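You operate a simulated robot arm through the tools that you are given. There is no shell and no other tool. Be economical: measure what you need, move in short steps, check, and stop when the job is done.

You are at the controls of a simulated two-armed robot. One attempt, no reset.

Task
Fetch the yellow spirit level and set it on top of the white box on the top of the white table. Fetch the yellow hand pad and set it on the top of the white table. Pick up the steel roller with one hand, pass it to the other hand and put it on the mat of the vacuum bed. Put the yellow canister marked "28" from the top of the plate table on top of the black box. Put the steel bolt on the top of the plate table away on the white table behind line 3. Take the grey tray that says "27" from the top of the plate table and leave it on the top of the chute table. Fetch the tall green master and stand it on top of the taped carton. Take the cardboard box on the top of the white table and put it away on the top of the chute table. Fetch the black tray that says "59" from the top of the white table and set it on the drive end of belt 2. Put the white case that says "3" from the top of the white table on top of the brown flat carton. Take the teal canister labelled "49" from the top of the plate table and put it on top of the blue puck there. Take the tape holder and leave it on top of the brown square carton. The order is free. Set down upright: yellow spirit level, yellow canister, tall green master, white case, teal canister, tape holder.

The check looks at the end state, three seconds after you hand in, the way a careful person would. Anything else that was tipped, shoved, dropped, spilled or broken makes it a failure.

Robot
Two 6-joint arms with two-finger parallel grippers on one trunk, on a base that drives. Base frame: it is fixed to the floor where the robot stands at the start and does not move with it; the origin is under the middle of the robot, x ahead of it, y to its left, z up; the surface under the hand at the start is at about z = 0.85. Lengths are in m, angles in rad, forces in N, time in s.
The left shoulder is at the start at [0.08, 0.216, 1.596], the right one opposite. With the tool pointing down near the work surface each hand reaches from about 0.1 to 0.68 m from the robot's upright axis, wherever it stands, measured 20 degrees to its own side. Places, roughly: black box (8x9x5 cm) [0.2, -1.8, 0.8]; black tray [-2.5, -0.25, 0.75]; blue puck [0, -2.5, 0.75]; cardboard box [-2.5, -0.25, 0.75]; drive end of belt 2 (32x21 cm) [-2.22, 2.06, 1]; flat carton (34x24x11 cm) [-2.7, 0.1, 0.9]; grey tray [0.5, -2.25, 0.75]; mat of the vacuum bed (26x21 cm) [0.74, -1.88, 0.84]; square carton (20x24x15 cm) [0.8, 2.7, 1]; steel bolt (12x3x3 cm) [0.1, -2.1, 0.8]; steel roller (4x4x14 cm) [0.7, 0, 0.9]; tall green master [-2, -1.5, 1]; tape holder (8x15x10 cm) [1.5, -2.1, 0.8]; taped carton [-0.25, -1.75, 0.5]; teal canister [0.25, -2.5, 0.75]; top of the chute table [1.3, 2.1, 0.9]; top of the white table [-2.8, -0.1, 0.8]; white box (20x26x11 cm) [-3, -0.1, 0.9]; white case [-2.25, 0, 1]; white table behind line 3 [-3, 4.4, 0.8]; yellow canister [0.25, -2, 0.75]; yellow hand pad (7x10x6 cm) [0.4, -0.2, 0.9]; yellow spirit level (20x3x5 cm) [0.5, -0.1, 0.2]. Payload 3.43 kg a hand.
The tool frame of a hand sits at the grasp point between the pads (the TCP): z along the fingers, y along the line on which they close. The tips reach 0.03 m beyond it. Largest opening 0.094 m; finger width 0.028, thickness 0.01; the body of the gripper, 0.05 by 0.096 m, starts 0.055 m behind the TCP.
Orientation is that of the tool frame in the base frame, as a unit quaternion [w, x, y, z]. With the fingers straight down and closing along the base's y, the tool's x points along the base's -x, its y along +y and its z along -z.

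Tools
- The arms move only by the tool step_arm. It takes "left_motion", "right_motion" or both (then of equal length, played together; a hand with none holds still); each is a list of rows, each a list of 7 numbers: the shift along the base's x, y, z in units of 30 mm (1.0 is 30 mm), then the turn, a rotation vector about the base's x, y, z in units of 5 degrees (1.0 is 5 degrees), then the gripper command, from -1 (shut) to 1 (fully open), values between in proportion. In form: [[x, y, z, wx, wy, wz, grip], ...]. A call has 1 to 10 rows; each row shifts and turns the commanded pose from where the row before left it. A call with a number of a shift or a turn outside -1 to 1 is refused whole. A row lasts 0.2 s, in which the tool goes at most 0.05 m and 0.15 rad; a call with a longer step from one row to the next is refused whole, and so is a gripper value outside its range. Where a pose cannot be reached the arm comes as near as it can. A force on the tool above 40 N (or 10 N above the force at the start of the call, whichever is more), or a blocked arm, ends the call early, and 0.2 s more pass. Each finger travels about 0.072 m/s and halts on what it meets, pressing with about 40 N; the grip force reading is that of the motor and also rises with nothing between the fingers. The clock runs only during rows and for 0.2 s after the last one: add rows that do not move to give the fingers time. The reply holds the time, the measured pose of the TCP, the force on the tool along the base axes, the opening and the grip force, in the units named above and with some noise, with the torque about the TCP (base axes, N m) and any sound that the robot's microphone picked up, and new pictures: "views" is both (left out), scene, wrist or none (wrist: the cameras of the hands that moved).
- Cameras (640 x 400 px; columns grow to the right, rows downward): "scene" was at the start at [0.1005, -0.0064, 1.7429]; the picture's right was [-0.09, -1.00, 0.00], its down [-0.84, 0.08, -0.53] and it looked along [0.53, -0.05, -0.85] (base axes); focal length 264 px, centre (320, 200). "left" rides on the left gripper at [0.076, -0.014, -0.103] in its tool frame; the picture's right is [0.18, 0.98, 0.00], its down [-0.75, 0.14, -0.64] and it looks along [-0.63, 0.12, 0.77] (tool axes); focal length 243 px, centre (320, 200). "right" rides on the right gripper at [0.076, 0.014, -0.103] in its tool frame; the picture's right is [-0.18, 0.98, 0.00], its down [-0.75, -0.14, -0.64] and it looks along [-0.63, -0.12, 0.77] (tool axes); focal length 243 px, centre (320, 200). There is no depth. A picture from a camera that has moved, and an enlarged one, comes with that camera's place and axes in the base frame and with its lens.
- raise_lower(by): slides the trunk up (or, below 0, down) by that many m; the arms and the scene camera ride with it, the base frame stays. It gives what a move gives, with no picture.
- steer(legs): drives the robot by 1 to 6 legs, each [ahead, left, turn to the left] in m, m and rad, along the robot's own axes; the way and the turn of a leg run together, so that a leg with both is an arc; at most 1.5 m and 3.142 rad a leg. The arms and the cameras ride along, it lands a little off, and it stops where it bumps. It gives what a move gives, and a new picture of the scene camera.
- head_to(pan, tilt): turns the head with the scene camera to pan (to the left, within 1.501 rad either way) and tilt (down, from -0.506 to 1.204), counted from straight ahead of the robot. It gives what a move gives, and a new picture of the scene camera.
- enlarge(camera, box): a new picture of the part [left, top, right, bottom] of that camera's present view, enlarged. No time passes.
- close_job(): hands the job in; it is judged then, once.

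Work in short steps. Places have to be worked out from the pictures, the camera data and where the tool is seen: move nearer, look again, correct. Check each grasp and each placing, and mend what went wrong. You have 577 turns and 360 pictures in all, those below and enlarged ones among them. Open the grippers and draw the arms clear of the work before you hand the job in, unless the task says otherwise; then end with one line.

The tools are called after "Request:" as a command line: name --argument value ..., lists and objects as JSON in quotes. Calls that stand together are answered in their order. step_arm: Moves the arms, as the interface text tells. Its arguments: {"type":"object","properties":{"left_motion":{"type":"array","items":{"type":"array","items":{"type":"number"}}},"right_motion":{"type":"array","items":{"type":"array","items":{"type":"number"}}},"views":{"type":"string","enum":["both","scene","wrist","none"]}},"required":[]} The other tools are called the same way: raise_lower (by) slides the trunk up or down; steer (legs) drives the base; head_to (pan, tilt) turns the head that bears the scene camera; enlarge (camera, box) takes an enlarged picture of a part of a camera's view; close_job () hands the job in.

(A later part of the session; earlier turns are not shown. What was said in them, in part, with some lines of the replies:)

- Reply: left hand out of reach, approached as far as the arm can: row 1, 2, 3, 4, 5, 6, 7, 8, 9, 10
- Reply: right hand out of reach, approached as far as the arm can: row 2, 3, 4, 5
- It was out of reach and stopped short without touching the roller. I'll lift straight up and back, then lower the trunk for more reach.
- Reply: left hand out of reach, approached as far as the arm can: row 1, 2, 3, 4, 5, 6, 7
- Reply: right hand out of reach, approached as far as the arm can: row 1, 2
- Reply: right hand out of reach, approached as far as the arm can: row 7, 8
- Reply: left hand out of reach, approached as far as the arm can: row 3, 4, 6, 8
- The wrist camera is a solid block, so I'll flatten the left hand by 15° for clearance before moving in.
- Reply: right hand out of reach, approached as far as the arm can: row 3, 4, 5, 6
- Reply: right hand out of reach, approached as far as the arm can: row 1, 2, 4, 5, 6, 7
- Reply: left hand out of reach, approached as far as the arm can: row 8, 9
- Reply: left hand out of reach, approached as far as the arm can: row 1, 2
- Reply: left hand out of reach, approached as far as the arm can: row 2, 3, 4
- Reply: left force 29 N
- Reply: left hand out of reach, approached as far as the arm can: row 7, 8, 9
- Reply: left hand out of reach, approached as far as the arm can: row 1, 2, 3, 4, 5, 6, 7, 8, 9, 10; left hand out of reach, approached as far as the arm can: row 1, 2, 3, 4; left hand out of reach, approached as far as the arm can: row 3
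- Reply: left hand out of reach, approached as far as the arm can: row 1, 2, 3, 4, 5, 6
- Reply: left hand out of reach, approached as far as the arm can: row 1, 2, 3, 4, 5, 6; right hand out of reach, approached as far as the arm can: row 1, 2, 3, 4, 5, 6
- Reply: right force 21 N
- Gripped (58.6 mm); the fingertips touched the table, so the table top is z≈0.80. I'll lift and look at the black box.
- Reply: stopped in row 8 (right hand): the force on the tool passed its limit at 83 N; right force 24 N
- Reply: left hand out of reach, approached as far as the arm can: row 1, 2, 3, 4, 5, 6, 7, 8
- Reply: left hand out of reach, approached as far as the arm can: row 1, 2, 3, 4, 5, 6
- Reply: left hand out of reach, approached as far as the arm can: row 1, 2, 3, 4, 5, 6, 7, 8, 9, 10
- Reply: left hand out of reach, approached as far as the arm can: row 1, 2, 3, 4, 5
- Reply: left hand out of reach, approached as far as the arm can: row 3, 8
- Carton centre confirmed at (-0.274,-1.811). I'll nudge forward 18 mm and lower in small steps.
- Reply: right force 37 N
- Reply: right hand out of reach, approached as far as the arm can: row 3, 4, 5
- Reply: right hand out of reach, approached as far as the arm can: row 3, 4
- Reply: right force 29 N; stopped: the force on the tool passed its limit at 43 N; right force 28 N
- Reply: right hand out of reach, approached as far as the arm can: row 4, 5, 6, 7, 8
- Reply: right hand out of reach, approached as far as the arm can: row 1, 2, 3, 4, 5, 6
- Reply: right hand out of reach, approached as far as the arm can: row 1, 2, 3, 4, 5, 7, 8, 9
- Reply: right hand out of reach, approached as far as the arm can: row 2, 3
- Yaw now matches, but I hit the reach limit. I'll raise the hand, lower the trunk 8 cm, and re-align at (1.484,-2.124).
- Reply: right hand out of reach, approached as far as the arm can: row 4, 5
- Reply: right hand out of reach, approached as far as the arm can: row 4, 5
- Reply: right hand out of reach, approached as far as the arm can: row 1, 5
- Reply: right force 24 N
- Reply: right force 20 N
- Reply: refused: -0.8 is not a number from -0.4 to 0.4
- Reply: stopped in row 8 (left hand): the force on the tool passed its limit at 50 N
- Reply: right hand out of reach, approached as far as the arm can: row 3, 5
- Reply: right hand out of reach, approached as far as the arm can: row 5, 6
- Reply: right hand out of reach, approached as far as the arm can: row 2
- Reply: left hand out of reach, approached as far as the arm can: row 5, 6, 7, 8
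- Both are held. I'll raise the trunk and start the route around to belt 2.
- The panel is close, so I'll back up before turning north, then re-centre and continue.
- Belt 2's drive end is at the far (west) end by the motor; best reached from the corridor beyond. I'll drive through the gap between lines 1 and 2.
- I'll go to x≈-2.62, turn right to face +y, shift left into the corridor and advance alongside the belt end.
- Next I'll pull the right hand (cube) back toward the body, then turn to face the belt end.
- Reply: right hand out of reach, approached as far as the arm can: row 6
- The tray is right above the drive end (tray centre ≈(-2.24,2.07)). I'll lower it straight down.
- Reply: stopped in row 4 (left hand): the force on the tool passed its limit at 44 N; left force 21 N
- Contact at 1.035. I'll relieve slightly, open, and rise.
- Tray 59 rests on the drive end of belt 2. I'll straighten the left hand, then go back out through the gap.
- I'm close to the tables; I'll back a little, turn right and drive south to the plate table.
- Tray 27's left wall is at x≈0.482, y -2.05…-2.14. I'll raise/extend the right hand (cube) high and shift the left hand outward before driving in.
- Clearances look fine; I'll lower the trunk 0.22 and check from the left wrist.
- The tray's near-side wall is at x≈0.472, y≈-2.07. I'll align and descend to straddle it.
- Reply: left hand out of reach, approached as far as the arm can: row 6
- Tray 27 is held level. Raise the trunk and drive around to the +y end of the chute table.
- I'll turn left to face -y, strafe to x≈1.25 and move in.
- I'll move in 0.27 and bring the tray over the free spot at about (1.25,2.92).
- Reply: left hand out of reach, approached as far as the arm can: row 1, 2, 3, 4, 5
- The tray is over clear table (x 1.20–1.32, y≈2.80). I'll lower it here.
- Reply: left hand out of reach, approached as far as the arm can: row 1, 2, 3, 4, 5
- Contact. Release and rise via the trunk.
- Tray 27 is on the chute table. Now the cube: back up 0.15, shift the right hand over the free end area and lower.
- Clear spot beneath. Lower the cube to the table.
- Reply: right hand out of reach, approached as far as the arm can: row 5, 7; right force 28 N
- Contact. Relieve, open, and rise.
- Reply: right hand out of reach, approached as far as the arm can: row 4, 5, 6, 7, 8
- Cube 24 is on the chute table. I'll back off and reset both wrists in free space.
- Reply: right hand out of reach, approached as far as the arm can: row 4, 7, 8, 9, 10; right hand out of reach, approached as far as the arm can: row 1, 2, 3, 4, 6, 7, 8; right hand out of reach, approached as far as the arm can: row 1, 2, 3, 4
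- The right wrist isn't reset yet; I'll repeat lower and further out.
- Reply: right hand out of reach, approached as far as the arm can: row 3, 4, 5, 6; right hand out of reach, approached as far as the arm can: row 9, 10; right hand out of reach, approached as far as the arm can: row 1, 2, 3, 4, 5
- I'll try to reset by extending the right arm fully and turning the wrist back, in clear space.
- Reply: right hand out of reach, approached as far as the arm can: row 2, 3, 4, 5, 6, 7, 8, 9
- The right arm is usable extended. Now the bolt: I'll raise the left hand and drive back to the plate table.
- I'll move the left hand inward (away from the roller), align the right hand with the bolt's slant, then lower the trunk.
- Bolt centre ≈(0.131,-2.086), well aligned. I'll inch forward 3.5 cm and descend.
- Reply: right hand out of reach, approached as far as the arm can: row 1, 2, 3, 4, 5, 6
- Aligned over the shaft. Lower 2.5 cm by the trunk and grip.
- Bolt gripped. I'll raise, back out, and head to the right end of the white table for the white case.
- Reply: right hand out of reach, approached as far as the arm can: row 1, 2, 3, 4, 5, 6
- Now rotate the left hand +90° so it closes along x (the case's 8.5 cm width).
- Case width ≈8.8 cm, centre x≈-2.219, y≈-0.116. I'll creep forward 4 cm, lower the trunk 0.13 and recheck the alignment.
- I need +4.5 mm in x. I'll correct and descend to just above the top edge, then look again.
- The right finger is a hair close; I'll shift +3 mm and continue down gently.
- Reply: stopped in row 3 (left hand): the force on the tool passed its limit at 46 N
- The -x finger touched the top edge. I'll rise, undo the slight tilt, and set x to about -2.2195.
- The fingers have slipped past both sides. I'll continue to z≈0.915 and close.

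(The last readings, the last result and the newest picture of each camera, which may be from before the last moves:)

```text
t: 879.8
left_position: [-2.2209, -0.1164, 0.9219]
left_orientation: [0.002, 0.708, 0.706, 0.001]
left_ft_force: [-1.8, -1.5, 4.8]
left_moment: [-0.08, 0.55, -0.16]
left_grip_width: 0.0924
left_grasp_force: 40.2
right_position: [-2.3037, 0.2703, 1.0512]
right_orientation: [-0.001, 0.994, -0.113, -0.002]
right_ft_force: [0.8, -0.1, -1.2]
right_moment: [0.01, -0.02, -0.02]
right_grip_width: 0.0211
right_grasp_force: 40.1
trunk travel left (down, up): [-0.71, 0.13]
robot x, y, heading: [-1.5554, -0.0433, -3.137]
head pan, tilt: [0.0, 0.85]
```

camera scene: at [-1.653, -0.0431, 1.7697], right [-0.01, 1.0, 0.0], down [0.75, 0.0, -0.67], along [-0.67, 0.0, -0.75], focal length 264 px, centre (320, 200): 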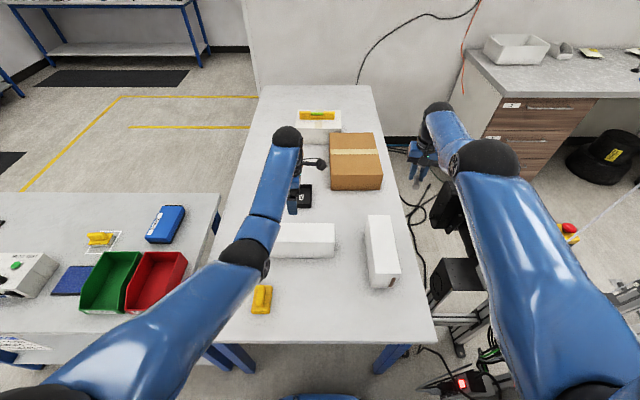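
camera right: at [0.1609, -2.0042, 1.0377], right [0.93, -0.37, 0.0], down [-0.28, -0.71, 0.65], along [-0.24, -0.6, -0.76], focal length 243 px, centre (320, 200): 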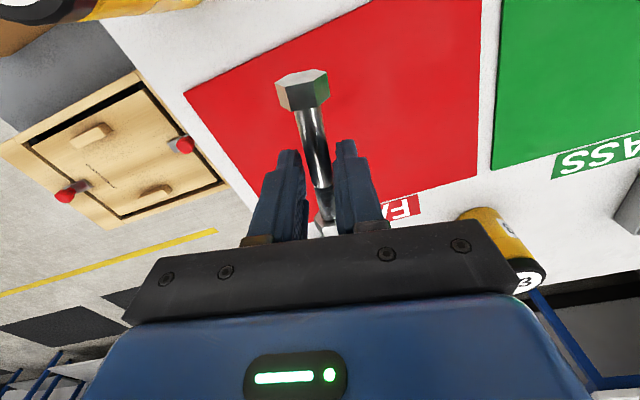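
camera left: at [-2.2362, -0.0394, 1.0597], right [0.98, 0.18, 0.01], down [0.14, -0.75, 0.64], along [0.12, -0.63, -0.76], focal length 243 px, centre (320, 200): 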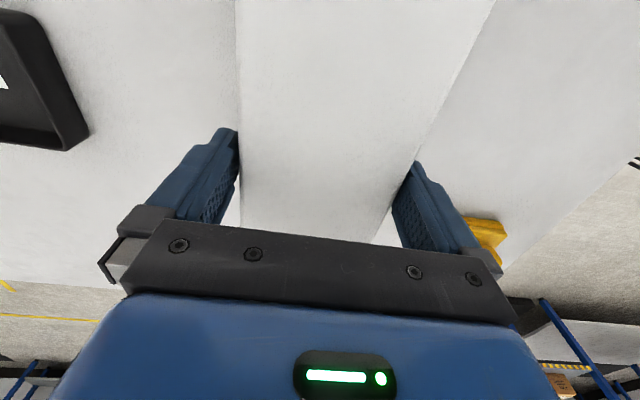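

Gripped at 92 mm. Lift with the trunk and check.

Request:
raise_lower --by 0.13

Request:
step_arm --left_motion '[[0, 0, 0.4, 0, 0, 0, 0.5], [0, 0, 0.6, 0, 0, 0, 0.5], [0, 0, 0.6, 0, 0, 0, 0.5], [0, 0, 0.6, 0, 0, 0, 0.5]]' --views "both"

```text
t: 881.4
left_position: [-2.2213, -0.116, 1.0498]
left_orientation: [0.003, 0.708, 0.706, 0.002]
left_ft_force: [0.4, 0.3, -4.6]
left_moment: [0.02, -0.02, -0.02]
left_grip_width: 0.0922
left_grasp_force: 40.1
right_position: [-2.3046, 0.2713, 1.1792]
right_orientation: [-0.001, 0.994, -0.113, -0.003]
right_ft_force: [0.1, -0.1, -1.1]
right_moment: [0.01, -0.01, -0.04]
right_grip_width: 0.0213
right_grasp_force: 40.3
trunk travel left (down, up): [-0.84, 0.0]
robot x, y, heading: [-1.5607, -0.0435, -3.133]
head pan, tilt: [0.0, 0.85]
```

```text
t: 882.4
left_position: [-2.2224, -0.1167, 1.1167]
left_orientation: [0.003, 0.708, 0.706, 0.002]
left_ft_force: [0.8, 1.0, -4.9]
left_moment: [-0.03, -0.02, -0.01]
left_grip_width: 0.0925
left_grasp_force: 40.0
right_position: [-2.3051, 0.2713, 1.1795]
right_orientation: [0.0, 0.994, -0.114, -0.003]
right_ft_force: [0.5, 0.2, -0.5]
right_moment: [0.0, 0.01, -0.01]
right_grip_width: 0.0208
right_grasp_force: 40.3
trunk travel left (down, up): [-0.84, 0.0]
robot x, y, heading: [-1.5556, -0.0402, -3.137]
head pan, tilt: [0.0, 0.85]
camera scene: at [-1.6663, -0.0433, 1.7686], right [-0.01, 1.0, 0.0], down [0.75, 0.0, -0.66], along [-0.66, 0.0, -0.75], focal length 264 px, centre (320, 200)
camera left: at [-2.2374, -0.0394, 1.2197], right [0.98, 0.18, 0.01], down [0.13, -0.75, 0.64], along [0.12, -0.63, -0.76], focal length 243 px, centre (320, 200)
```

scene: 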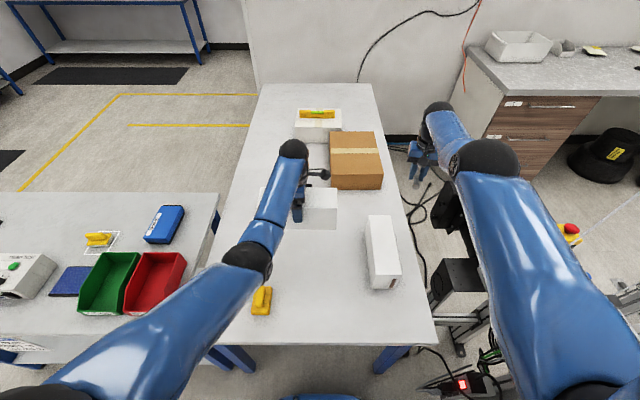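
left: 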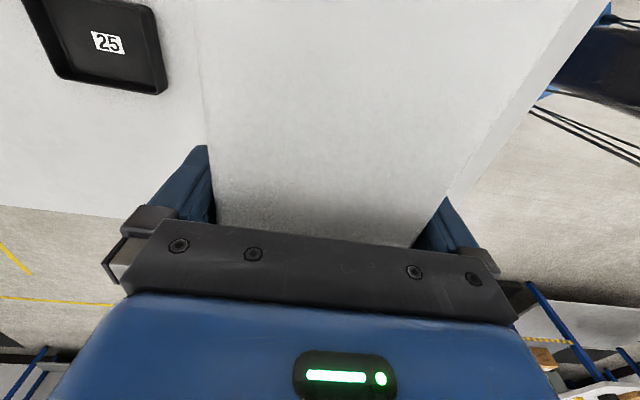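

The case is held level. I'll raise it a bit and take the route around line 1 into the gap toward the corridor.

Request:
step_arm --left_motion '[[0, 0, 0.5, 0, 0, 0, 0.5], [0, 0, 0.5, 0, 0, 0, 0.5], [0, 0, 0.5, 0, 0, 0, 0.5]]' --views "none"

Request:
steer --legs '[[-1.3, 0, 0], [0, 0.3, 0], [0, 0, -1.571], [1.5, 0, 0], [0.25, 0, 0], [0, 0, 1.571]]'

```text
t: 883.1
left_position: [-2.2219, -0.1162, 1.163]
left_orientation: [0.002, 0.708, 0.706, 0.001]
left_ft_force: [0.3, 0.8, -4.7]
left_moment: [0.0, -0.02, 0.01]
left_grip_width: 0.0921
left_grasp_force: 40.7
right_position: [-2.3047, 0.27, 1.1799]
right_orientation: [-0.002, 0.994, -0.114, -0.002]
right_ft_force: [-0.2, 0.3, -1.5]
right_moment: [0.03, 0.0, -0.04]
right_grip_width: 0.021
right_grasp_force: 40.1
trunk travel left (down, up): [-0.84, 0.0]
robot x, y, heading: [-1.5572, -0.0412, -3.137]
head pan, tilt: [0.0, 0.85]
```

```text
t: 907.4
left_position: [-0.9164, 1.355, 1.1612]
left_orientation: [0.003, 0.715, 0.7, 0.001]
left_ft_force: [-0.7, 0.4, -5.0]
left_moment: [0.03, 0.0, -0.01]
left_grip_width: 0.0922
left_grasp_force: 40.1
right_position: [-0.9925, 1.745, 1.1813]
right_orientation: [-0.001, 0.992, -0.123, -0.002]
right_ft_force: [0.4, 0.1, -0.6]
right_moment: [-0.01, 0.01, -0.01]
right_grip_width: 0.0213
right_grasp_force: 39.6
trunk travel left (down, up): [-0.84, 0.0]
robot x, y, heading: [-0.2533, 1.418, 3.132]
head pan, tilt: [0.0, 0.85]
camera scene: at [-0.3605, 1.4178, 1.7686], right [0.01, 1.0, 0.0], down [0.75, -0.01, -0.66], along [-0.66, 0.01, -0.75], focal length 264 px, centre (320, 200)
```

scene: 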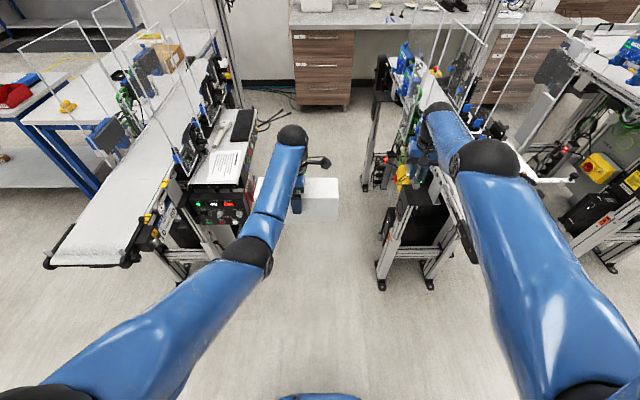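

The right arm is too wide for the gap. I'll bring the right hand inward and check.

Request:
step_arm --right_motion '[[0, -0.8, 0, 0, 0, 0, -1], [0, -0.8, 0, 0, 0, 0, -1], [0, -0.8, 0, 0, 0, 0, -1], [0, -0.8, 0, 0, 0, 0, -1], [0, -0.8, 0, 0, 0, 0, -1], [0, -0.8, 0, 0, 0, 0, -1], [0, -0.8, 0, 0, 0, 0, -1]]' --left_motion '[[0, -0.5, 0, 0, 0, 0, 0.5], [0, -0.5, 0, 0, 0, 0, 0.5], [0, -0.5, 0, 0, 0, 0, 0.5], [0, -0.5, 0, 0, 0, 0, 0.5], [0, 0, 0, 0, 0, 0, 0.5], [0, 0, 0, 0, 0, 0, 0.5], [0, 0, 0, 0, 0, 0, 0.5]]' --views "scene"

```text
t: 909.0
left_position: [-0.9177, 1.295, 1.1611]
left_orientation: [0.003, 0.714, 0.7, 0.001]
left_ft_force: [-0.4, 0.1, -5.7]
left_moment: [0.01, 0.04, 0.0]
left_grip_width: 0.0921
left_grasp_force: 39.5
right_position: [-0.9999, 1.5755, 1.1807]
right_orientation: [-0.002, 0.992, -0.123, -0.002]
right_ft_force: [-0.3, 0.7, -0.8]
right_moment: [-0.01, -0.04, -0.04]
right_grip_width: 0.0212
right_grasp_force: 39.8
right hand out of reach, approached as far as the arm can: row 1, 3
trunk travel left (down, up): [-0.84, 0.0]
robot x, y, heading: [-0.2518, 1.4152, 3.13]
head pan, tilt: [0.0, 0.85]
camera scene: at [-0.3605, 1.4155, 1.7687], right [0.01, 1.0, 0.0], down [0.75, -0.01, -0.66], along [-0.66, 0.01, -0.75], focal length 264 px, centre (320, 200)
```

scene: 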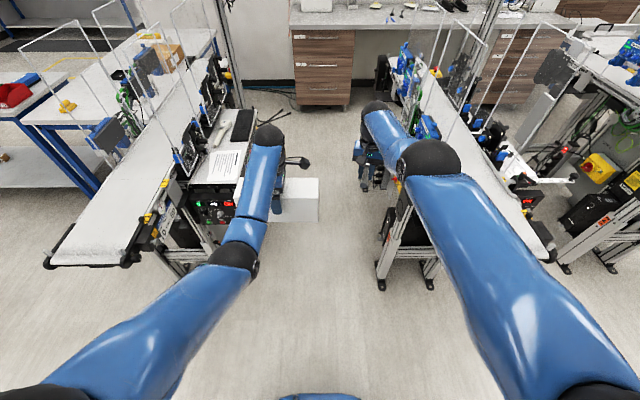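

That fits. I'll drive through the gap into the corridor and turn left to face the white table from its +y side.

Request:
steer --legs '[[1.5, 0, 0.01], [1.08, 0, 0], [0, 0, 1.571]]'

```text
t: 925.4
left_position: [-2.7145, 0.7993, 1.1626]
left_orientation: [0.001, 0.011, 1.0, 0.003]
left_ft_force: [0.6, -1.0, -4.8]
left_moment: [0.02, -0.01, 0.0]
left_grip_width: 0.0922
left_grasp_force: 40.4
right_position: [-2.9948, 0.7167, 1.1796]
right_orientation: [0.002, 0.789, 0.614, -0.003]
right_ft_force: [0.2, -0.3, -0.9]
right_moment: [0.02, -0.01, 0.0]
right_grip_width: 0.0212
right_grasp_force: 39.8
trunk travel left (down, up): [-0.84, 0.0]
robot x, y, heading: [-2.8329, 1.4601, -1.584]
head pan, tilt: [0.0, 0.85]
camera scene: at [-2.8347, 1.3549, 1.7686], right [-1.0, 0.01, 0.0], down [0.01, 0.75, -0.66], along [-0.01, -0.66, -0.75], focal length 264 px, centre (320, 200)
```

scene: 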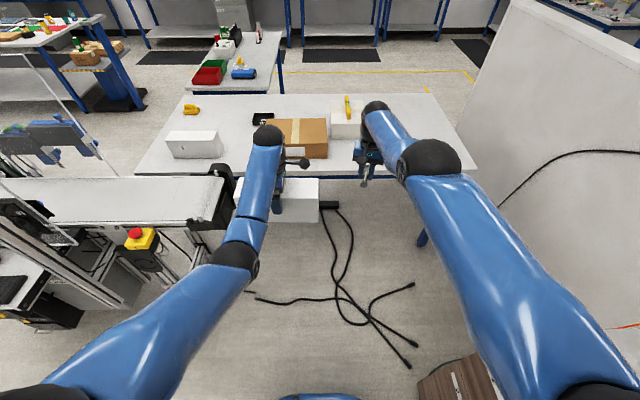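

Carton top spans x -2.88…-2.55, y 0.01…0.255; the case is lined up in x. I'll drive ahead 0.48.

Request:
steer --legs '[[0.48, 0, 0.013]]'

```text
t: 928.3
left_position: [-2.7088, 0.325, 1.1624]
left_orientation: [0.001, 0.005, 1.0, 0.002]
left_ft_force: [-0.5, 0.8, -3.9]
left_moment: [0.02, 0.0, 0.03]
left_grip_width: 0.0922
left_grasp_force: 39.7
right_position: [-2.9886, 0.24, 1.1814]
right_orientation: [0.002, 0.785, 0.62, -0.004]
right_ft_force: [0.6, 0.6, -0.2]
right_moment: [0.02, -0.01, 0.03]
right_grip_width: 0.0212
right_grasp_force: 40.0
trunk travel left (down, up): [-0.84, 0.0]
robot x, y, heading: [-2.8349, 0.9899, -1.569]
head pan, tilt: [0.0, 0.85]
camera scene: at [-2.8358, 0.8808, 1.769], right [-1.0, 0.0, 0.0], down [0.0, 0.75, -0.66], along [0.0, -0.66, -0.75], focal length 264 px, centre (320, 200)
```

scene: 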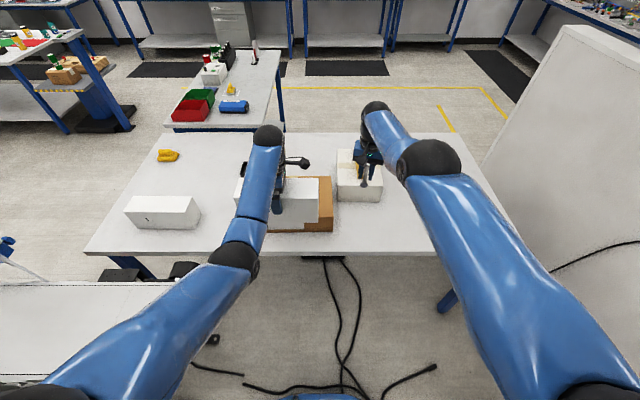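

Request:
enlarge --camera "scene" --box '[115, 180, 395, 260]'

```text
2.29 times, centred on (255, 220) of scene
camera zoom: at [-2.8358, 0.8808, 1.769], right [-1.0, 0.0, 0.0], down [0.0, 0.75, -0.66], along [0.0, -0.66, -0.75], focal length 603 px, centre (469, 154)
```

zoom: 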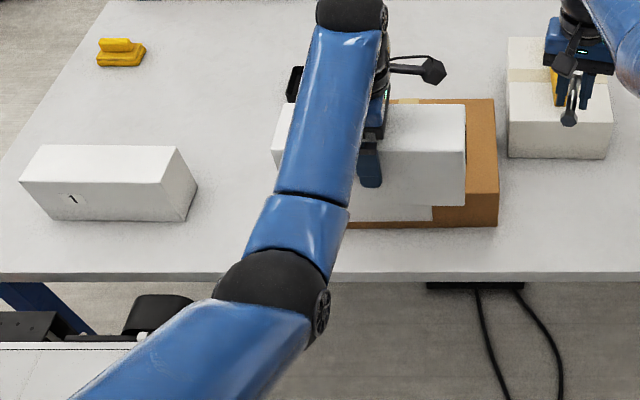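

The other case says "1", so the held one is "3". I'll move 0.1 closer, extend the case over the carton centre, and lower.

Request:
steer --legs '[[0.1, 0, 0]]'

Request:
step_arm --left_motion '[[-0.1, -0.5, 0, 0, 0, 0, 0.5], [-0.1, -0.5, 0, 0, 0, 0, 0.5], [0, -0.6, 0, 0, 0, 0, 0.5], [0, -0.6, 0, 0, 0, 0, 0.5], [0, -0.5, 0, 0, 0, 0, 0.5]]' --views "none"

Request:
raise_lower --by -0.1

Request:
step_arm --left_motion '[[0, 0, 0, 0, 0, 0, 0.5]]' --views "both"

```text
t: 929.4
left_position: [-2.7083, 0.2381, 1.1698]
left_orientation: [0.001, 0.004, 1.0, -0.003]
left_ft_force: [-0.1, 1.6, -3.5]
left_moment: [-0.05, 0.03, -0.01]
left_grip_width: 0.0919
left_grasp_force: 40.1
right_position: [-2.9869, 0.1511, 1.189]
right_orientation: [0.004, 0.784, 0.621, -0.006]
right_ft_force: [0.5, 0.8, -0.2]
right_moment: [-0.06, -0.01, 0.0]
right_grip_width: 0.021
right_grasp_force: 40.1
trunk travel left (down, up): [-0.84, 0.0]
robot x, y, heading: [-2.8372, 0.8875, -1.566]
head pan, tilt: [0.0, 0.85]
camera scene: at [-2.8353, 0.7982, 1.7701], right [-1.0, 0.0, 0.0], down [0.0, 0.74, -0.67], along [0.0, -0.67, -0.74], focal length 264 px, centre (320, 200)
```

scene: 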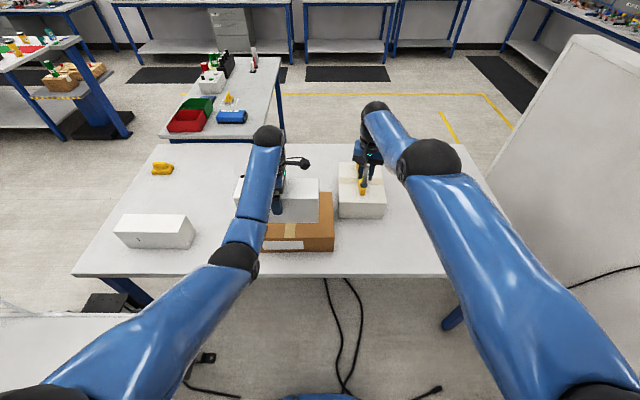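

```text
t: 930.6
left_position: [-2.7135, 0.1417, 1.1594]
left_orientation: [0.001, 0.004, 1.0, 0.005]
left_ft_force: [-0.1, -0.5, -5.5]
left_moment: [0.02, -0.02, 0.0]
left_grip_width: 0.092
left_grasp_force: 40.1
right_position: [-2.9869, 0.1353, 1.1771]
right_orientation: [-0.002, 0.784, 0.621, -0.001]
right_ft_force: [-1.0, -0.4, -2.0]
right_moment: [0.03, -0.03, -0.02]
right_grip_width: 0.0209
right_grasp_force: 40.4
trunk travel left (down, up): [-0.84, 0.0]
robot x, y, heading: [-2.8358, 0.8895, -1.57]
head pan, tilt: [0.0, 0.85]
```

```text
t: 932.0
left_position: [-2.7124, 0.1448, 1.0615]
left_orientation: [0.001, 0.005, 1.0, 0.004]
left_ft_force: [0.1, -0.2, -4.1]
left_moment: [0.01, 0.01, 0.01]
left_grip_width: 0.0923
left_grasp_force: 40.4
right_position: [-2.9875, 0.1375, 1.0795]
right_orientation: [0.0, 0.784, 0.62, -0.002]
right_ft_force: [-0.4, 0.4, -0.2]
right_moment: [0.04, 0.01, -0.01]
right_grip_width: 0.021
right_grasp_force: 39.7
trunk travel left (down, up): [-0.74, 0.1]
robot x, y, heading: [-2.8394, 0.8866, -1.567]
head pan, tilt: [0.0, 0.85]
```

```text
t: 932.4
left_position: [-2.7132, 0.1468, 1.0624]
left_orientation: [0.001, 0.004, 1.0, 0.002]
left_ft_force: [0.2, -0.8, -3.9]
left_moment: [0.0, -0.01, 0.01]
left_grip_width: 0.0923
left_grasp_force: 39.7
right_position: [-2.9865, 0.1388, 1.0797]
right_orientation: [0.0, 0.784, 0.621, -0.002]
right_ft_force: [-0.2, 0.1, -0.4]
right_moment: [-0.01, 0.0, -0.03]
right_grip_width: 0.021
right_grasp_force: 40.2
trunk travel left (down, up): [-0.74, 0.1]
robot x, y, heading: [-2.8342, 0.8883, -1.569]
head pan, tilt: [0.0, 0.85]
camera scene: at [-2.8355, 0.779, 1.6687], right [-1.0, 0.0, 0.0], down [0.0, 0.75, -0.66], along [0.0, -0.66, -0.75], focal length 264 px, centre (320, 200)
camera left: at [-2.79, 0.1321, 1.1651], right [-0.18, 0.98, 0.01], down [0.75, 0.13, 0.64], along [0.63, 0.12, -0.77], focal length 243 px, centre (320, 200)
```

scene: 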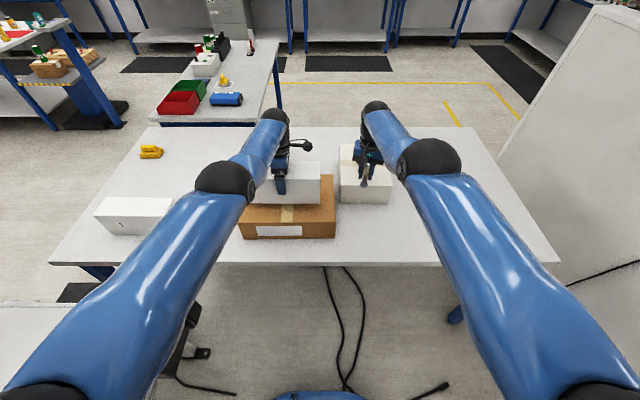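
left: 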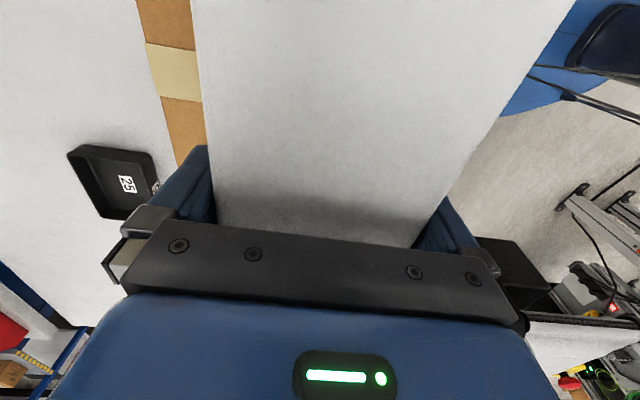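

The case is over the carton. Lower to contact in small steps.

Request:
raise_lower --by -0.02

Request:
raise_lower --by -0.007

Request:
raise_lower --by -0.006

```text
t: 933.0
left_position: [-2.7126, 0.146, 1.0418]
left_orientation: [0.0, 0.004, 1.0, 0.004]
left_ft_force: [0.0, -1.4, -3.9]
left_moment: [0.0, -0.02, -0.03]
left_grip_width: 0.0922
left_grasp_force: 40.1
right_position: [-2.9876, 0.139, 1.0599]
right_orientation: [-0.001, 0.784, 0.621, -0.003]
right_ft_force: [0.2, 0.7, -1.2]
right_moment: [-0.01, -0.02, 0.0]
right_grip_width: 0.0212
right_grasp_force: 39.9
trunk travel left (down, up): [-0.72, 0.12]
robot x, y, heading: [-2.8418, 0.8887, -1.564]
head pan, tilt: [0.0, 0.85]
```

```text
t: 933.6
left_position: [-2.713, 0.1448, 1.0343]
left_orientation: [0.001, 0.004, 1.0, 0.003]
left_ft_force: [0.3, -0.5, -4.3]
left_moment: [0.01, -0.01, 0.0]
left_grip_width: 0.0923
left_grasp_force: 40.1
right_position: [-2.987, 0.1391, 1.0528]
right_orientation: [-0.001, 0.784, 0.62, -0.003]
right_ft_force: [0.0, 0.4, -1.6]
right_moment: [0.01, 0.02, 0.0]
right_grip_width: 0.0213
right_grasp_force: 40.5
trunk travel left (down, up): [-0.713, 0.127]
robot x, y, heading: [-2.8364, 0.8882, -1.568]
head pan, tilt: [0.0, 0.85]
```

```text
t: 934.1
left_position: [-2.7123, 0.1454, 1.0288]
left_orientation: [0.001, 0.004, 1.0, 0.003]
left_ft_force: [0.0, -0.3, -5.3]
left_moment: [0.01, 0.03, 0.01]
left_grip_width: 0.0924
left_grasp_force: 39.7
right_position: [-2.9867, 0.1384, 1.046]
right_orientation: [-0.001, 0.784, 0.62, -0.003]
right_ft_force: [-0.3, 0.2, -2.3]
right_moment: [0.03, 0.04, 0.02]
right_grip_width: 0.0209
right_grasp_force: 40.4
trunk travel left (down, up): [-0.707, 0.133]
robot x, y, heading: [-2.8415, 0.889, -1.572]
head pan, tilt: [0.0, 0.85]
```

Request:
raise_lower --by -0.006

Request:
raise_lower --by -0.005

```text
t: 934.7
left_position: [-2.7132, 0.1469, 1.0265]
left_orientation: [0.002, 0.005, 1.0, 0.001]
left_ft_force: [2.2, 0.9, 13.4]
left_moment: [0.24, -0.15, -0.11]
left_grip_width: 0.092
left_grasp_force: 40.3
right_position: [-2.9869, 0.1418, 1.0435]
right_orientation: [0.002, 0.784, 0.62, -0.003]
right_ft_force: [0.6, -0.5, -1.7]
right_moment: [0.03, -0.01, 0.01]
right_grip_width: 0.0213
right_grasp_force: 40.2
trunk travel left (down, up): [-0.701, 0.139]
robot x, y, heading: [-2.8365, 0.8909, -1.572]
head pan, tilt: [0.0, 0.85]
```

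```text
t: 935.2
left_position: [-2.7129, 0.1467, 1.026]
left_orientation: [0.001, 0.004, 1.0, -0.004]
left_ft_force: [2.1, -8.7, 35.0]
left_moment: [1.08, 0.21, -0.31]
left_grip_width: 0.0924
left_grasp_force: 39.9
right_position: [-2.9875, 0.1424, 1.0401]
right_orientation: [0.002, 0.784, 0.62, -0.004]
right_ft_force: [0.1, -0.2, -1.2]
right_moment: [0.03, 0.01, -0.01]
right_grip_width: 0.0214
right_grasp_force: 39.6
trunk travel left (down, up): [-0.696, 0.144]
robot x, y, heading: [-2.8355, 0.8925, -1.571]
head pan, tilt: [0.0, 0.85]
```

Contact. Relieve, open fully, and rise slowly (clearance is small).

Request:
raise_lower --by 0.006

Request:
step_arm --left_motion '[[0, 0, 0, 0, 0, 0, 1], [0, 0, 0, 0, 0, 0, 1], [0, 0, 0, 0, 0, 0, 1]]' --views "none"

Request:
raise_lower --by 0.03

Request:
step_arm --left_motion '[[0, 0, 0, 0, 0, 0, 1]]' --views "both"

```text
t: 935.8
left_position: [-2.7133, 0.1464, 1.0257]
left_orientation: [0.001, 0.004, 1.0, 0.001]
left_ft_force: [1.3, -7.5, 15.3]
left_moment: [-1.18, 0.5, 0.33]
left_grip_width: 0.0921
left_grasp_force: 40.0
right_position: [-2.9866, 0.1405, 1.0432]
right_orientation: [0.002, 0.784, 0.621, -0.004]
right_ft_force: [-0.9, 0.5, -1.4]
right_moment: [0.02, 0.02, 0.01]
right_grip_width: 0.0211
right_grasp_force: 40.0
trunk travel left (down, up): [-0.702, 0.138]
robot x, y, heading: [-2.838, 0.8902, -1.571]
head pan, tilt: [0.0, 0.85]
```

```text
t: 936.6
left_position: [-2.7132, 0.1476, 1.0246]
left_orientation: [0.001, 0.004, 1.0, 0.003]
left_ft_force: [1.1, 2.2, -0.9]
left_moment: [-0.11, 0.02, 0.0]
left_grip_width: 0.0942
left_grasp_force: 0.1
right_position: [-2.9872, 0.1408, 1.0429]
right_orientation: [0.001, 0.784, 0.621, -0.003]
right_ft_force: [0.2, 0.5, -0.9]
right_moment: [0.04, -0.04, 0.04]
right_grip_width: 0.021
right_grasp_force: 39.7
trunk travel left (down, up): [-0.702, 0.138]
robot x, y, heading: [-2.8376, 0.887, -1.567]
head pan, tilt: [0.0, 0.85]
```

```text
t: 937.3
left_position: [-2.7121, 0.1464, 1.0545]
left_orientation: [0.0, 0.005, 1.0, 0.003]
left_ft_force: [0.2, 0.1, 0.3]
left_moment: [-0.03, 0.01, -0.02]
left_grip_width: 0.0938
left_grasp_force: 0.1
right_position: [-2.9867, 0.1389, 1.0725]
right_orientation: [0.001, 0.784, 0.62, -0.003]
right_ft_force: [-0.7, -0.8, -1.2]
right_moment: [0.04, -0.02, -0.05]
right_grip_width: 0.021
right_grasp_force: 40.2
trunk travel left (down, up): [-0.732, 0.108]
robot x, y, heading: [-2.8373, 0.8883, -1.572]
head pan, tilt: [0.0, 0.85]
```

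```text
t: 937.7
left_position: [-2.7136, 0.1467, 1.0563]
left_orientation: [0.001, 0.004, 1.0, 0.003]
left_ft_force: [0.4, -0.3, 0.1]
left_moment: [0.01, -0.01, 0.03]
left_grip_width: 0.094
left_grasp_force: 0.0
right_position: [-2.9862, 0.1396, 1.0735]
right_orientation: [0.002, 0.784, 0.621, -0.002]
right_ft_force: [0.6, -0.2, -1.3]
right_moment: [0.05, 0.01, -0.02]
right_grip_width: 0.0211
right_grasp_force: 40.4
trunk travel left (down, up): [-0.732, 0.108]
robot x, y, heading: [-2.8373, 0.8891, -1.566]
head pan, tilt: [0.0, 0.85]
camera scene: at [-2.8357, 0.78, 1.6607], right [-1.0, 0.0, 0.0], down [0.0, 0.75, -0.66], along [0.0, -0.66, -0.75], focal length 264 px, centre (320, 200)
camera left: at [-2.7901, 0.1328, 1.1576], right [-0.18, 0.98, 0.0], down [0.75, 0.13, 0.64], along [0.63, 0.12, -0.77], focal length 243 px, centre (320, 200)
```

scene: 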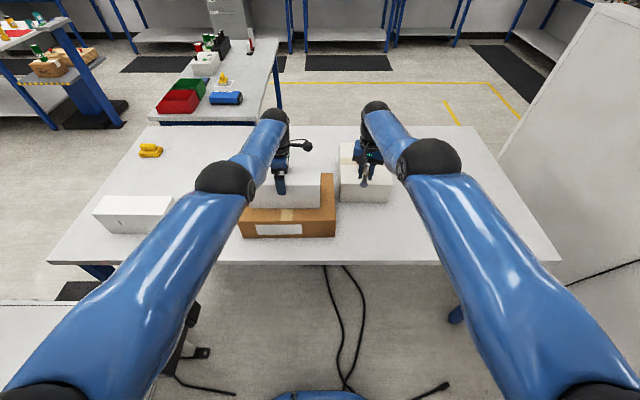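
left: 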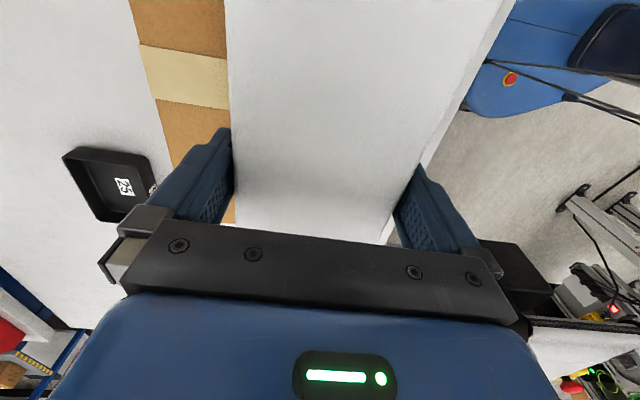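

The case stays put. Raise the trunk fully and back away.

Request:
raise_lower --by 0.108

Request:
steer --legs '[[-0.45, 0, 0]]'

Request:
enlarge --camera "scene" --box '[150, 80, 450, 260]'

```text
t: 939.1
left_position: [-2.7137, 0.1458, 1.1625]
left_orientation: [0.001, 0.005, 1.0, 0.002]
left_ft_force: [-0.4, -0.4, 0.4]
left_moment: [-0.02, 0.02, -0.01]
left_grip_width: 0.094
left_grasp_force: 0.1
right_position: [-2.9872, 0.1406, 1.181]
right_orientation: [0.0, 0.784, 0.621, -0.003]
right_ft_force: [-0.4, -0.2, -1.7]
right_moment: [0.01, 0.01, -0.01]
right_grip_width: 0.0211
right_grasp_force: 40.1
trunk travel left (down, up): [-0.84, 0.0]
robot x, y, heading: [-2.8382, 0.8879, -1.567]
head pan, tilt: [0.0, 0.85]
```

```text
t: 941.8
left_position: [-2.7126, 0.5924, 1.1613]
left_orientation: [0.001, 0.002, 1.0, 0.004]
left_ft_force: [0.0, -0.1, -0.6]
left_moment: [-0.01, 0.01, -0.05]
left_grip_width: 0.094
left_grasp_force: 0.1
right_position: [-2.9859, 0.5853, 1.1776]
right_orientation: [0.0, 0.783, 0.622, -0.002]
right_ft_force: [0.6, -0.6, -1.0]
right_moment: [0.04, -0.02, -0.03]
right_grip_width: 0.0211
right_grasp_force: 39.8
trunk travel left (down, up): [-0.84, 0.0]
robot x, y, heading: [-2.8406, 1.3417, -1.565]
head pan, tilt: [0.0, 0.85]
camera scene: at [-2.8365, 1.2235, 1.7683], right [-1.0, 0.0, 0.0], down [0.0, 0.75, -0.66], along [0.0, -0.66, -0.75], focal length 264 px, centre (320, 200)
```

scene: 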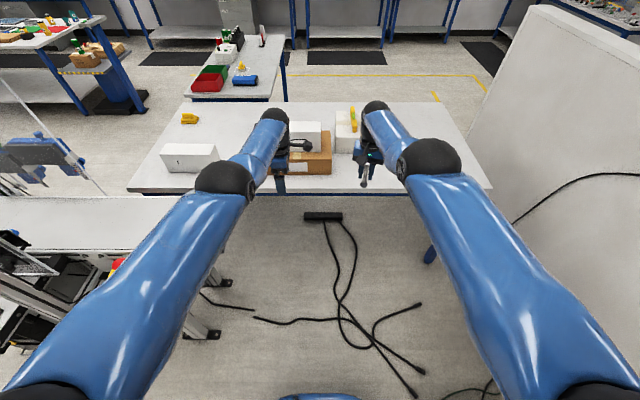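

```text
2.13 times, centred on (300, 170) of scene
camera zoom: at [-2.8365, 1.2235, 1.7683], right [-1.0, 0.0, 0.0], down [0.0, 0.75, -0.66], along [0.0, -0.66, -0.75], focal length 563 px, centre (363, 264)
```

zoom: 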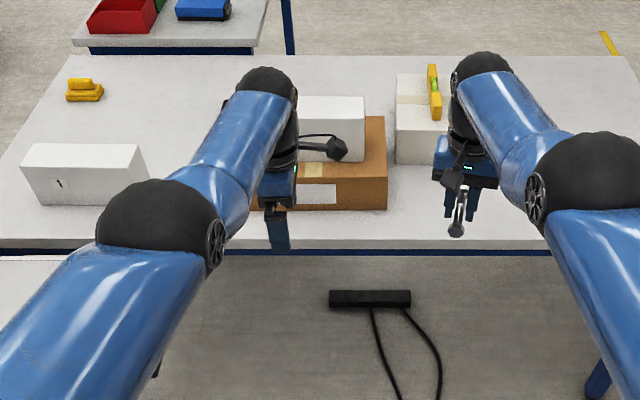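

Case and level are in place. Finally the bolt: I'll turn around (over the gap side) and drive up the corridor to the white table behind line 3.

Request:
steer --legs '[[0, 0, 3.136], [1.5, 0, 0], [0.35, 0, 0]]'

```text
t: 958.5
left_position: [-2.9549, 3.9288, 1.1634]
left_orientation: [0.002, 1.0, -0.007, -0.001]
left_ft_force: [-0.8, 0.2, -0.2]
left_moment: [0.02, 0.0, -0.01]
left_grip_width: 0.094
left_grasp_force: 0.1
right_position: [-2.6824, 3.9346, 1.1823]
right_orientation: [0.004, -0.619, 0.785, 0.002]
right_ft_force: [0.2, -0.2, -0.7]
right_moment: [0.02, 0.02, 0.05]
right_grip_width: 0.0211
right_grasp_force: 39.8
trunk travel left (down, up): [-0.84, 0.0]
robot x, y, heading: [-2.8394, 3.188, 1.566]
head pan, tilt: [0.0, 0.85]
camera scene: at [-2.8326, 3.2927, 1.7691], right [1.0, 0.0, 0.0], down [0.0, -0.75, -0.66], along [0.0, 0.66, -0.75], focal length 264 px, centre (320, 200)
```

scene: 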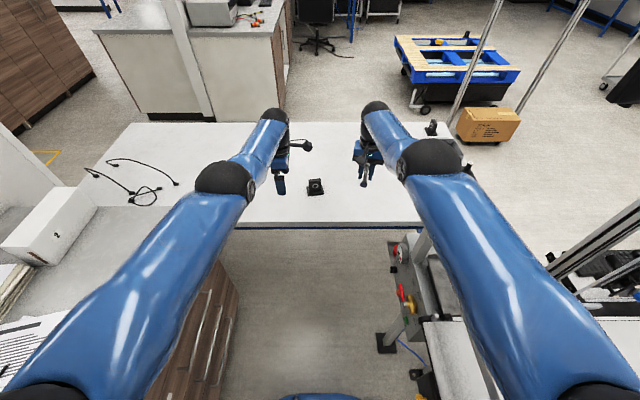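

Table near edge y≈4.01, clear area around (-2.67,4.2). I'll drive in 0.27 and lower the trunk 0.25.

Request:
steer --legs '[[0.27, 0, 0]]'

Request:
raise_lower --by -0.25

Request:
step_arm --right_motion '[[0, 0, -0.5, 0, 0, 0, -1], [0, 0, -0.5, 0, 0, 0, -1], [0, 0, 0, 0, 0, 0, -1]]' --views "both"

```text
t: 960.4
left_position: [-2.9541, 4.195, 1.1665]
left_orientation: [0.0, 1.0, -0.006, -0.001]
left_ft_force: [-0.8, 0.4, -0.1]
left_moment: [0.02, 0.0, -0.01]
left_grip_width: 0.0942
left_grasp_force: 0.2
right_position: [-2.6813, 4.2, 1.184]
right_orientation: [0.004, -0.619, 0.785, 0.001]
right_ft_force: [0.0, -0.2, -0.9]
right_moment: [0.0, -0.03, -0.03]
right_grip_width: 0.021
right_grasp_force: 39.8
trunk travel left (down, up): [-0.84, 0.0]
robot x, y, heading: [-2.8335, 3.4576, 1.569]
head pan, tilt: [0.0, 0.85]
camera scene: at [-2.832, 3.5578, 1.7693], right [1.0, 0.0, 0.0], down [0.0, -0.75, -0.66], along [0.0, 0.66, -0.75], focal length 264 px, centre (320, 200)
```

scene: 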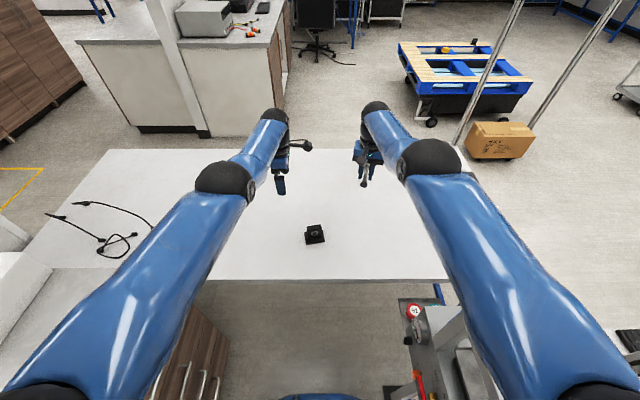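

```text
t: 963.0
left_position: [-2.954, 4.1979, 0.9131]
left_orientation: [0.003, 1.0, -0.006, -0.001]
left_ft_force: [0.0, 0.0, 0.2]
left_moment: [0.0, -0.01, 0.0]
left_grip_width: 0.094
left_grasp_force: 0.0
right_position: [-2.6816, 4.2051, 0.9299]
right_orientation: [0.003, -0.619, 0.785, 0.001]
right_ft_force: [0.3, 0.3, -1.1]
right_moment: [-0.04, -0.03, -0.02]
right_grip_width: 0.0211
right_grasp_force: 40.1
trunk travel left (down, up): [-0.59, 0.25]
robot x, y, heading: [-2.8325, 3.4543, 1.568]
head pan, tilt: [0.0, 0.85]
```

```text
t: 963.8
left_position: [-2.9548, 4.1982, 0.9128]
left_orientation: [0.002, 1.0, -0.006, -0.001]
left_ft_force: [0.6, 0.1, 0.3]
left_moment: [0.02, 0.04, 0.03]
left_grip_width: 0.0942
left_grasp_force: 0.0
right_position: [-2.6804, 4.2007, 0.9033]
right_orientation: [0.003, -0.619, 0.785, 0.001]
right_ft_force: [-0.4, 0.5, -1.3]
right_moment: [-0.01, 0.01, -0.02]
right_grip_width: 0.0209
right_grasp_force: 39.9
right hand out of reach, approached as far as the arm can: row 2
trunk travel left (down, up): [-0.59, 0.25]
robot x, y, heading: [-2.8325, 3.4569, 1.569]
head pan, tilt: [0.0, 0.85]
camera scene: at [-2.8322, 3.5643, 1.5188], right [1.0, 0.0, 0.0], down [0.0, -0.75, -0.66], along [0.0, 0.66, -0.75], focal length 264 px, centre (320, 200)
camera right: at [-2.7133, 4.1289, 1.0044], right [-0.91, 0.41, 0.0], down [0.31, 0.7, 0.65], along [0.27, 0.59, -0.76], focal length 243 px, centre (320, 200)
```

scene: 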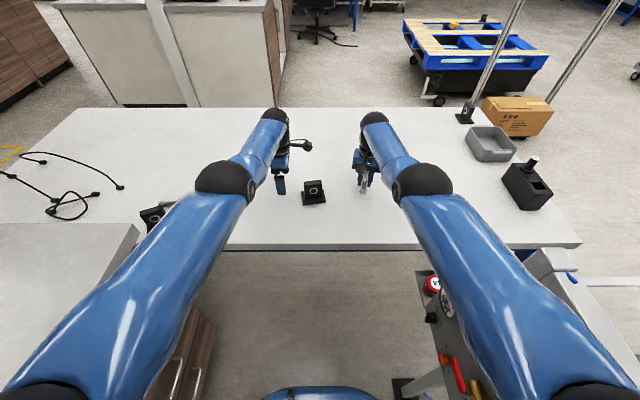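
right: 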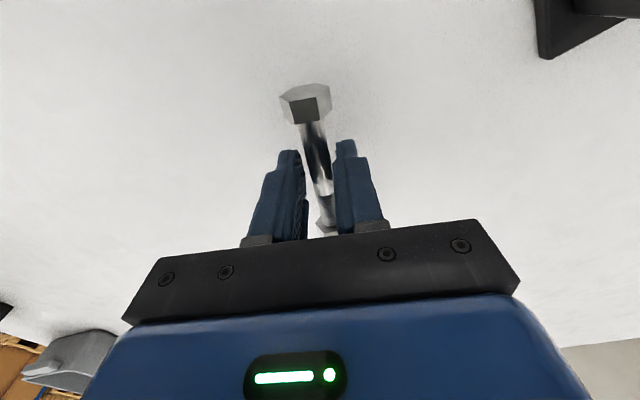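

I'll raise the left hand out of the way, then lower the bolt by trunk steps.

Request:
step_arm --left_motion '[[0, 0, 0.8, 0, 0, 0, 0.5], [0, 0, 0.8, 0, 0, 0, 0.5], [0, 0, 0.8, 0, 0, 0, 0.5], [0, 0, 0.8, 0, 0, 0, 0.5], [0, 0, 0.8, 0, 0, 0, 0.5]]' --views "none"

Request:
raise_lower --by -0.04

Request:
raise_lower --by -0.008

Request:
raise_lower --by -0.008

```text
t: 965.0
left_position: [-2.9532, 4.1991, 1.0334]
left_orientation: [0.003, 1.0, -0.005, -0.001]
left_ft_force: [-1.1, 0.5, -0.6]
left_moment: [0.04, -0.01, -0.01]
left_grip_width: 0.0706
left_grasp_force: 0.0
right_position: [-2.6807, 4.2001, 0.9014]
right_orientation: [0.003, -0.619, 0.785, 0.001]
right_ft_force: [0.4, 0.1, -2.0]
right_moment: [0.0, -0.02, 0.04]
right_grip_width: 0.0214
right_grasp_force: 39.7
trunk travel left (down, up): [-0.59, 0.25]
robot x, y, heading: [-2.8323, 3.4541, 1.571]
head pan, tilt: [0.0, 0.85]
```

```text
t: 965.8
left_position: [-2.9551, 4.1965, 0.994]
left_orientation: [0.002, 1.0, -0.006, 0.0]
left_ft_force: [-0.6, 0.3, -0.4]
left_moment: [0.01, 0.04, -0.01]
left_grip_width: 0.0704
left_grasp_force: 0.0
right_position: [-2.6813, 4.2003, 0.8662]
right_orientation: [0.004, -0.619, 0.785, 0.003]
right_ft_force: [0.3, -0.3, 20.6]
right_moment: [-0.92, 0.24, 0.01]
right_grip_width: 0.021
right_grasp_force: 39.9
trunk travel left (down, up): [-0.55, 0.29]
robot x, y, heading: [-2.8332, 3.4568, 1.57]
head pan, tilt: [0.0, 0.85]
```

```text
t: 966.2
left_position: [-2.9556, 4.1972, 0.9872]
left_orientation: [0.001, 1.0, -0.007, -0.001]
left_ft_force: [-0.4, 0.7, -0.5]
left_moment: [-0.04, -0.01, 0.0]
left_grip_width: 0.0704
left_grasp_force: 0.0
right_position: [-2.6797, 4.2038, 0.8652]
right_orientation: [0.006, -0.619, 0.785, 0.006]
right_ft_force: [-0.6, -5.7, 16.9]
right_moment: [-0.93, 0.17, 0.05]
right_grip_width: 0.0213
right_grasp_force: 39.6
trunk travel left (down, up): [-0.544, 0.296]
robot x, y, heading: [-2.8319, 3.456, 1.568]
head pan, tilt: [0.0, 0.85]
stopped: the force on the tool passed its limit at 43 N (the readings are from after the stop); the commanded pose is now the measured one
```

```text
t: 966.8
left_position: [-2.9536, 4.1964, 0.9796]
left_orientation: [0.001, 1.0, -0.006, -0.001]
left_ft_force: [-0.5, 0.6, 0.2]
left_moment: [-0.02, -0.01, 0.0]
left_grip_width: 0.0705
left_grasp_force: 0.0
right_position: [-2.6808, 4.2094, 0.8664]
right_orientation: [0.012, -0.619, 0.785, 0.012]
right_ft_force: [-1.5, -9.8, 21.8]
right_moment: [-0.94, -0.14, -0.16]
right_grip_width: 0.0212
right_grasp_force: 40.5
trunk travel left (down, up): [-0.536, 0.304]
robot x, y, heading: [-2.8321, 3.4558, 1.567]
head pan, tilt: [0.0, 0.85]
stopped: the force on the tool passed its limit at 44 N (the readings are from after the stop); the commanded pose is now the measured one
```

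Contact (table z≈0.833). Relieve, open gently, and rise.

Request:
raise_lower --by 0.008

Request:
step_arm --right_motion '[[0, 0, 0, 0, 0, 0, -0.4], [0, 0, 0, 0, 0, 0, -0.1], [0, 0, 0, 0, 0, 0, 0.2], [0, 0, 0, 0, 0, 0, 0.2]]' --views "none"

Request:
raise_lower --by 0.2

Request:
step_arm --right_motion '[[0, 0, 0, 0, 0, 0, 0.2]]' --views "both"

```text
t: 967.3
left_position: [-2.9537, 4.1986, 0.9873]
left_orientation: [0.002, 1.0, -0.007, -0.001]
left_ft_force: [1.0, -1.0, -0.5]
left_moment: [-0.03, 0.0, 0.01]
left_grip_width: 0.0705
left_grasp_force: 0.1
right_position: [-2.6798, 4.2082, 0.8671]
right_orientation: [0.01, -0.619, 0.785, 0.009]
right_ft_force: [1.2, 0.5, 0.0]
right_moment: [-0.03, 0.02, 0.0]
right_grip_width: 0.0211
right_grasp_force: 39.5
trunk travel left (down, up): [-0.544, 0.296]
robot x, y, heading: [-2.8345, 3.4572, 1.562]
head pan, tilt: [0.0, 0.85]
```

```text
t: 968.3
left_position: [-2.9531, 4.1989, 0.9873]
left_orientation: [0.003, 1.0, -0.006, 0.0]
left_ft_force: [-0.1, -0.3, -0.1]
left_moment: [-0.03, 0.03, -0.01]
left_grip_width: 0.0708
left_grasp_force: 0.0
right_position: [-2.6808, 4.2089, 0.8692]
right_orientation: [0.01, -0.619, 0.785, 0.011]
right_ft_force: [-0.1, -0.6, 0.0]
right_moment: [-0.01, -0.01, -0.01]
right_grip_width: 0.0565
right_grasp_force: 0.0
trunk travel left (down, up): [-0.544, 0.296]
robot x, y, heading: [-2.8322, 3.452, 1.57]
head pan, tilt: [0.0, 0.85]
```

```text
t: 970.5
left_position: [-2.9554, 4.199, 1.1871]
left_orientation: [0.003, 1.0, -0.006, 0.0]
left_ft_force: [-0.1, 0.0, 0.2]
left_moment: [0.03, 0.02, -0.02]
left_grip_width: 0.0706
left_grasp_force: 0.1
right_position: [-2.6801, 4.2086, 1.0692]
right_orientation: [0.01, -0.619, 0.785, 0.009]
right_ft_force: [0.0, -0.5, 0.2]
right_moment: [0.01, -0.04, -0.02]
right_grip_width: 0.0564
right_grasp_force: 0.0
trunk travel left (down, up): [-0.744, 0.096]
robot x, y, heading: [-2.834, 3.4537, 1.571]
head pan, tilt: [0.0, 0.85]
```

```text
t: 970.9
left_position: [-2.9537, 4.1977, 1.1872]
left_orientation: [0.002, 1.0, -0.006, 0.0]
left_ft_force: [0.8, 0.0, -0.6]
left_moment: [0.01, 0.03, 0.02]
left_grip_width: 0.0702
left_grasp_force: 0.0
right_position: [-2.6796, 4.2092, 1.0682]
right_orientation: [0.01, -0.619, 0.785, 0.01]
right_ft_force: [-0.8, 0.0, 0.9]
right_moment: [-0.02, 0.02, 0.02]
right_grip_width: 0.0566
right_grasp_force: 0.0
trunk travel left (down, up): [-0.744, 0.096]
robot x, y, heading: [-2.8335, 3.4569, 1.568]
head pan, tilt: [0.0, 0.85]
camera scene: at [-2.8319, 3.5645, 1.6732], right [1.0, 0.0, 0.0], down [0.0, -0.75, -0.66], along [0.0, 0.66, -0.75], focal length 264 px, centre (320, 200)
camera right: at [-2.7125, 4.1343, 1.1698], right [-0.91, 0.41, 0.01], down [0.31, 0.68, 0.66], along [0.26, 0.61, -0.75], focal length 243 px, centre (320, 200)
```

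scene: 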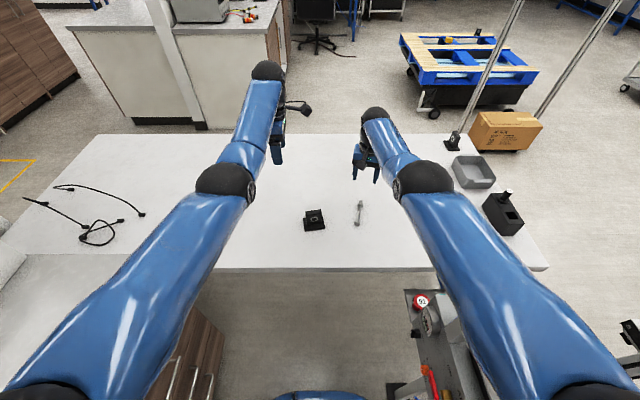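
right: 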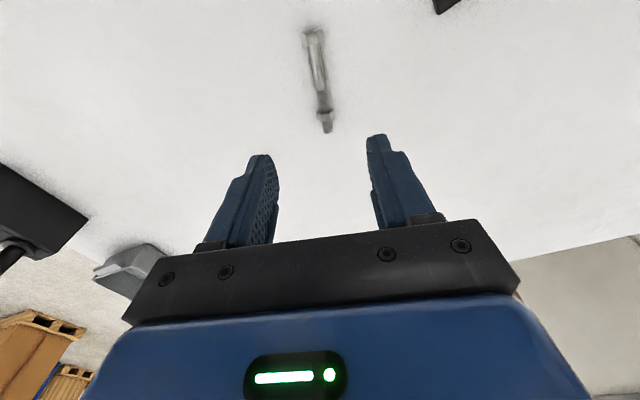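

The bolt lies on the white table behind line 3, so all twelve items are in place. I'll open both grippers, back clear, and hand in.

Request:
steer --legs '[[-0.5, 0, 0]]'

Request:
step_arm --left_motion '[[0, 0, 0, 0, 0, 0, 1], [0, 0, 0, 0, 0, 0, 1]]' --right_motion '[[0, 0, 0, 0, 0, 0, 1], [0, 0, 0, 0, 0, 0, 1]]' --views "none"

```text
t: 973.8
left_position: [-2.9535, 3.7017, 1.1848]
left_orientation: [0.004, 1.0, -0.008, -0.001]
left_ft_force: [-0.2, 0.7, -0.5]
left_moment: [0.0, 0.01, 0.0]
left_grip_width: 0.0704
left_grasp_force: 0.1
right_position: [-2.6804, 3.7107, 1.0681]
right_orientation: [0.011, -0.617, 0.786, 0.01]
right_ft_force: [0.2, -0.3, -0.5]
right_moment: [0.0, -0.01, -0.02]
right_grip_width: 0.0565
right_grasp_force: 0.1
trunk travel left (down, up): [-0.744, 0.096]
robot x, y, heading: [-2.8367, 2.9536, 1.567]
head pan, tilt: [0.0, 0.85]
camera scene: at [-2.8336, 3.0678, 1.673], right [1.0, -0.01, 0.0], down [0.0, -0.75, -0.66], along [0.0, 0.66, -0.75], focal length 264 px, centre (320, 200)
```

scene: 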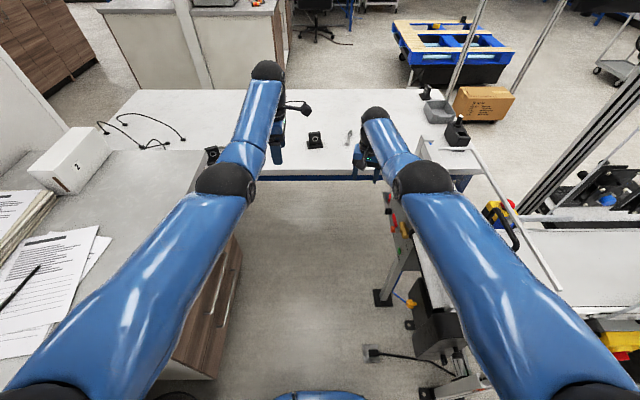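

```text
t: 974.4
left_position: [-2.9535, 3.7001, 1.1857]
left_orientation: [0.003, 1.0, -0.008, -0.001]
left_ft_force: [0.0, 0.1, 0.0]
left_moment: [0.0, 0.02, -0.03]
left_grip_width: 0.0939
left_grasp_force: 0.1
right_position: [-2.6789, 3.7098, 1.068]
right_orientation: [0.01, -0.618, 0.786, 0.01]
right_ft_force: [-0.6, -0.1, -0.2]
right_moment: [-0.03, 0.0, 0.01]
right_grip_width: 0.094
right_grasp_force: 0.1
trunk travel left (down, up): [-0.744, 0.096]
robot x, y, heading: [-2.8364, 2.9577, 1.563]
head pan, tilt: [0.0, 0.85]
```

Grippers are open and the arms are clear; I'm handing the job in.

Request:
close_job

```text
The job is handed in.
```

All twelve items were moved to the places you named, the six "upright" ones looked upright when last seen, and the job was handed in with grippers open and arms clear.
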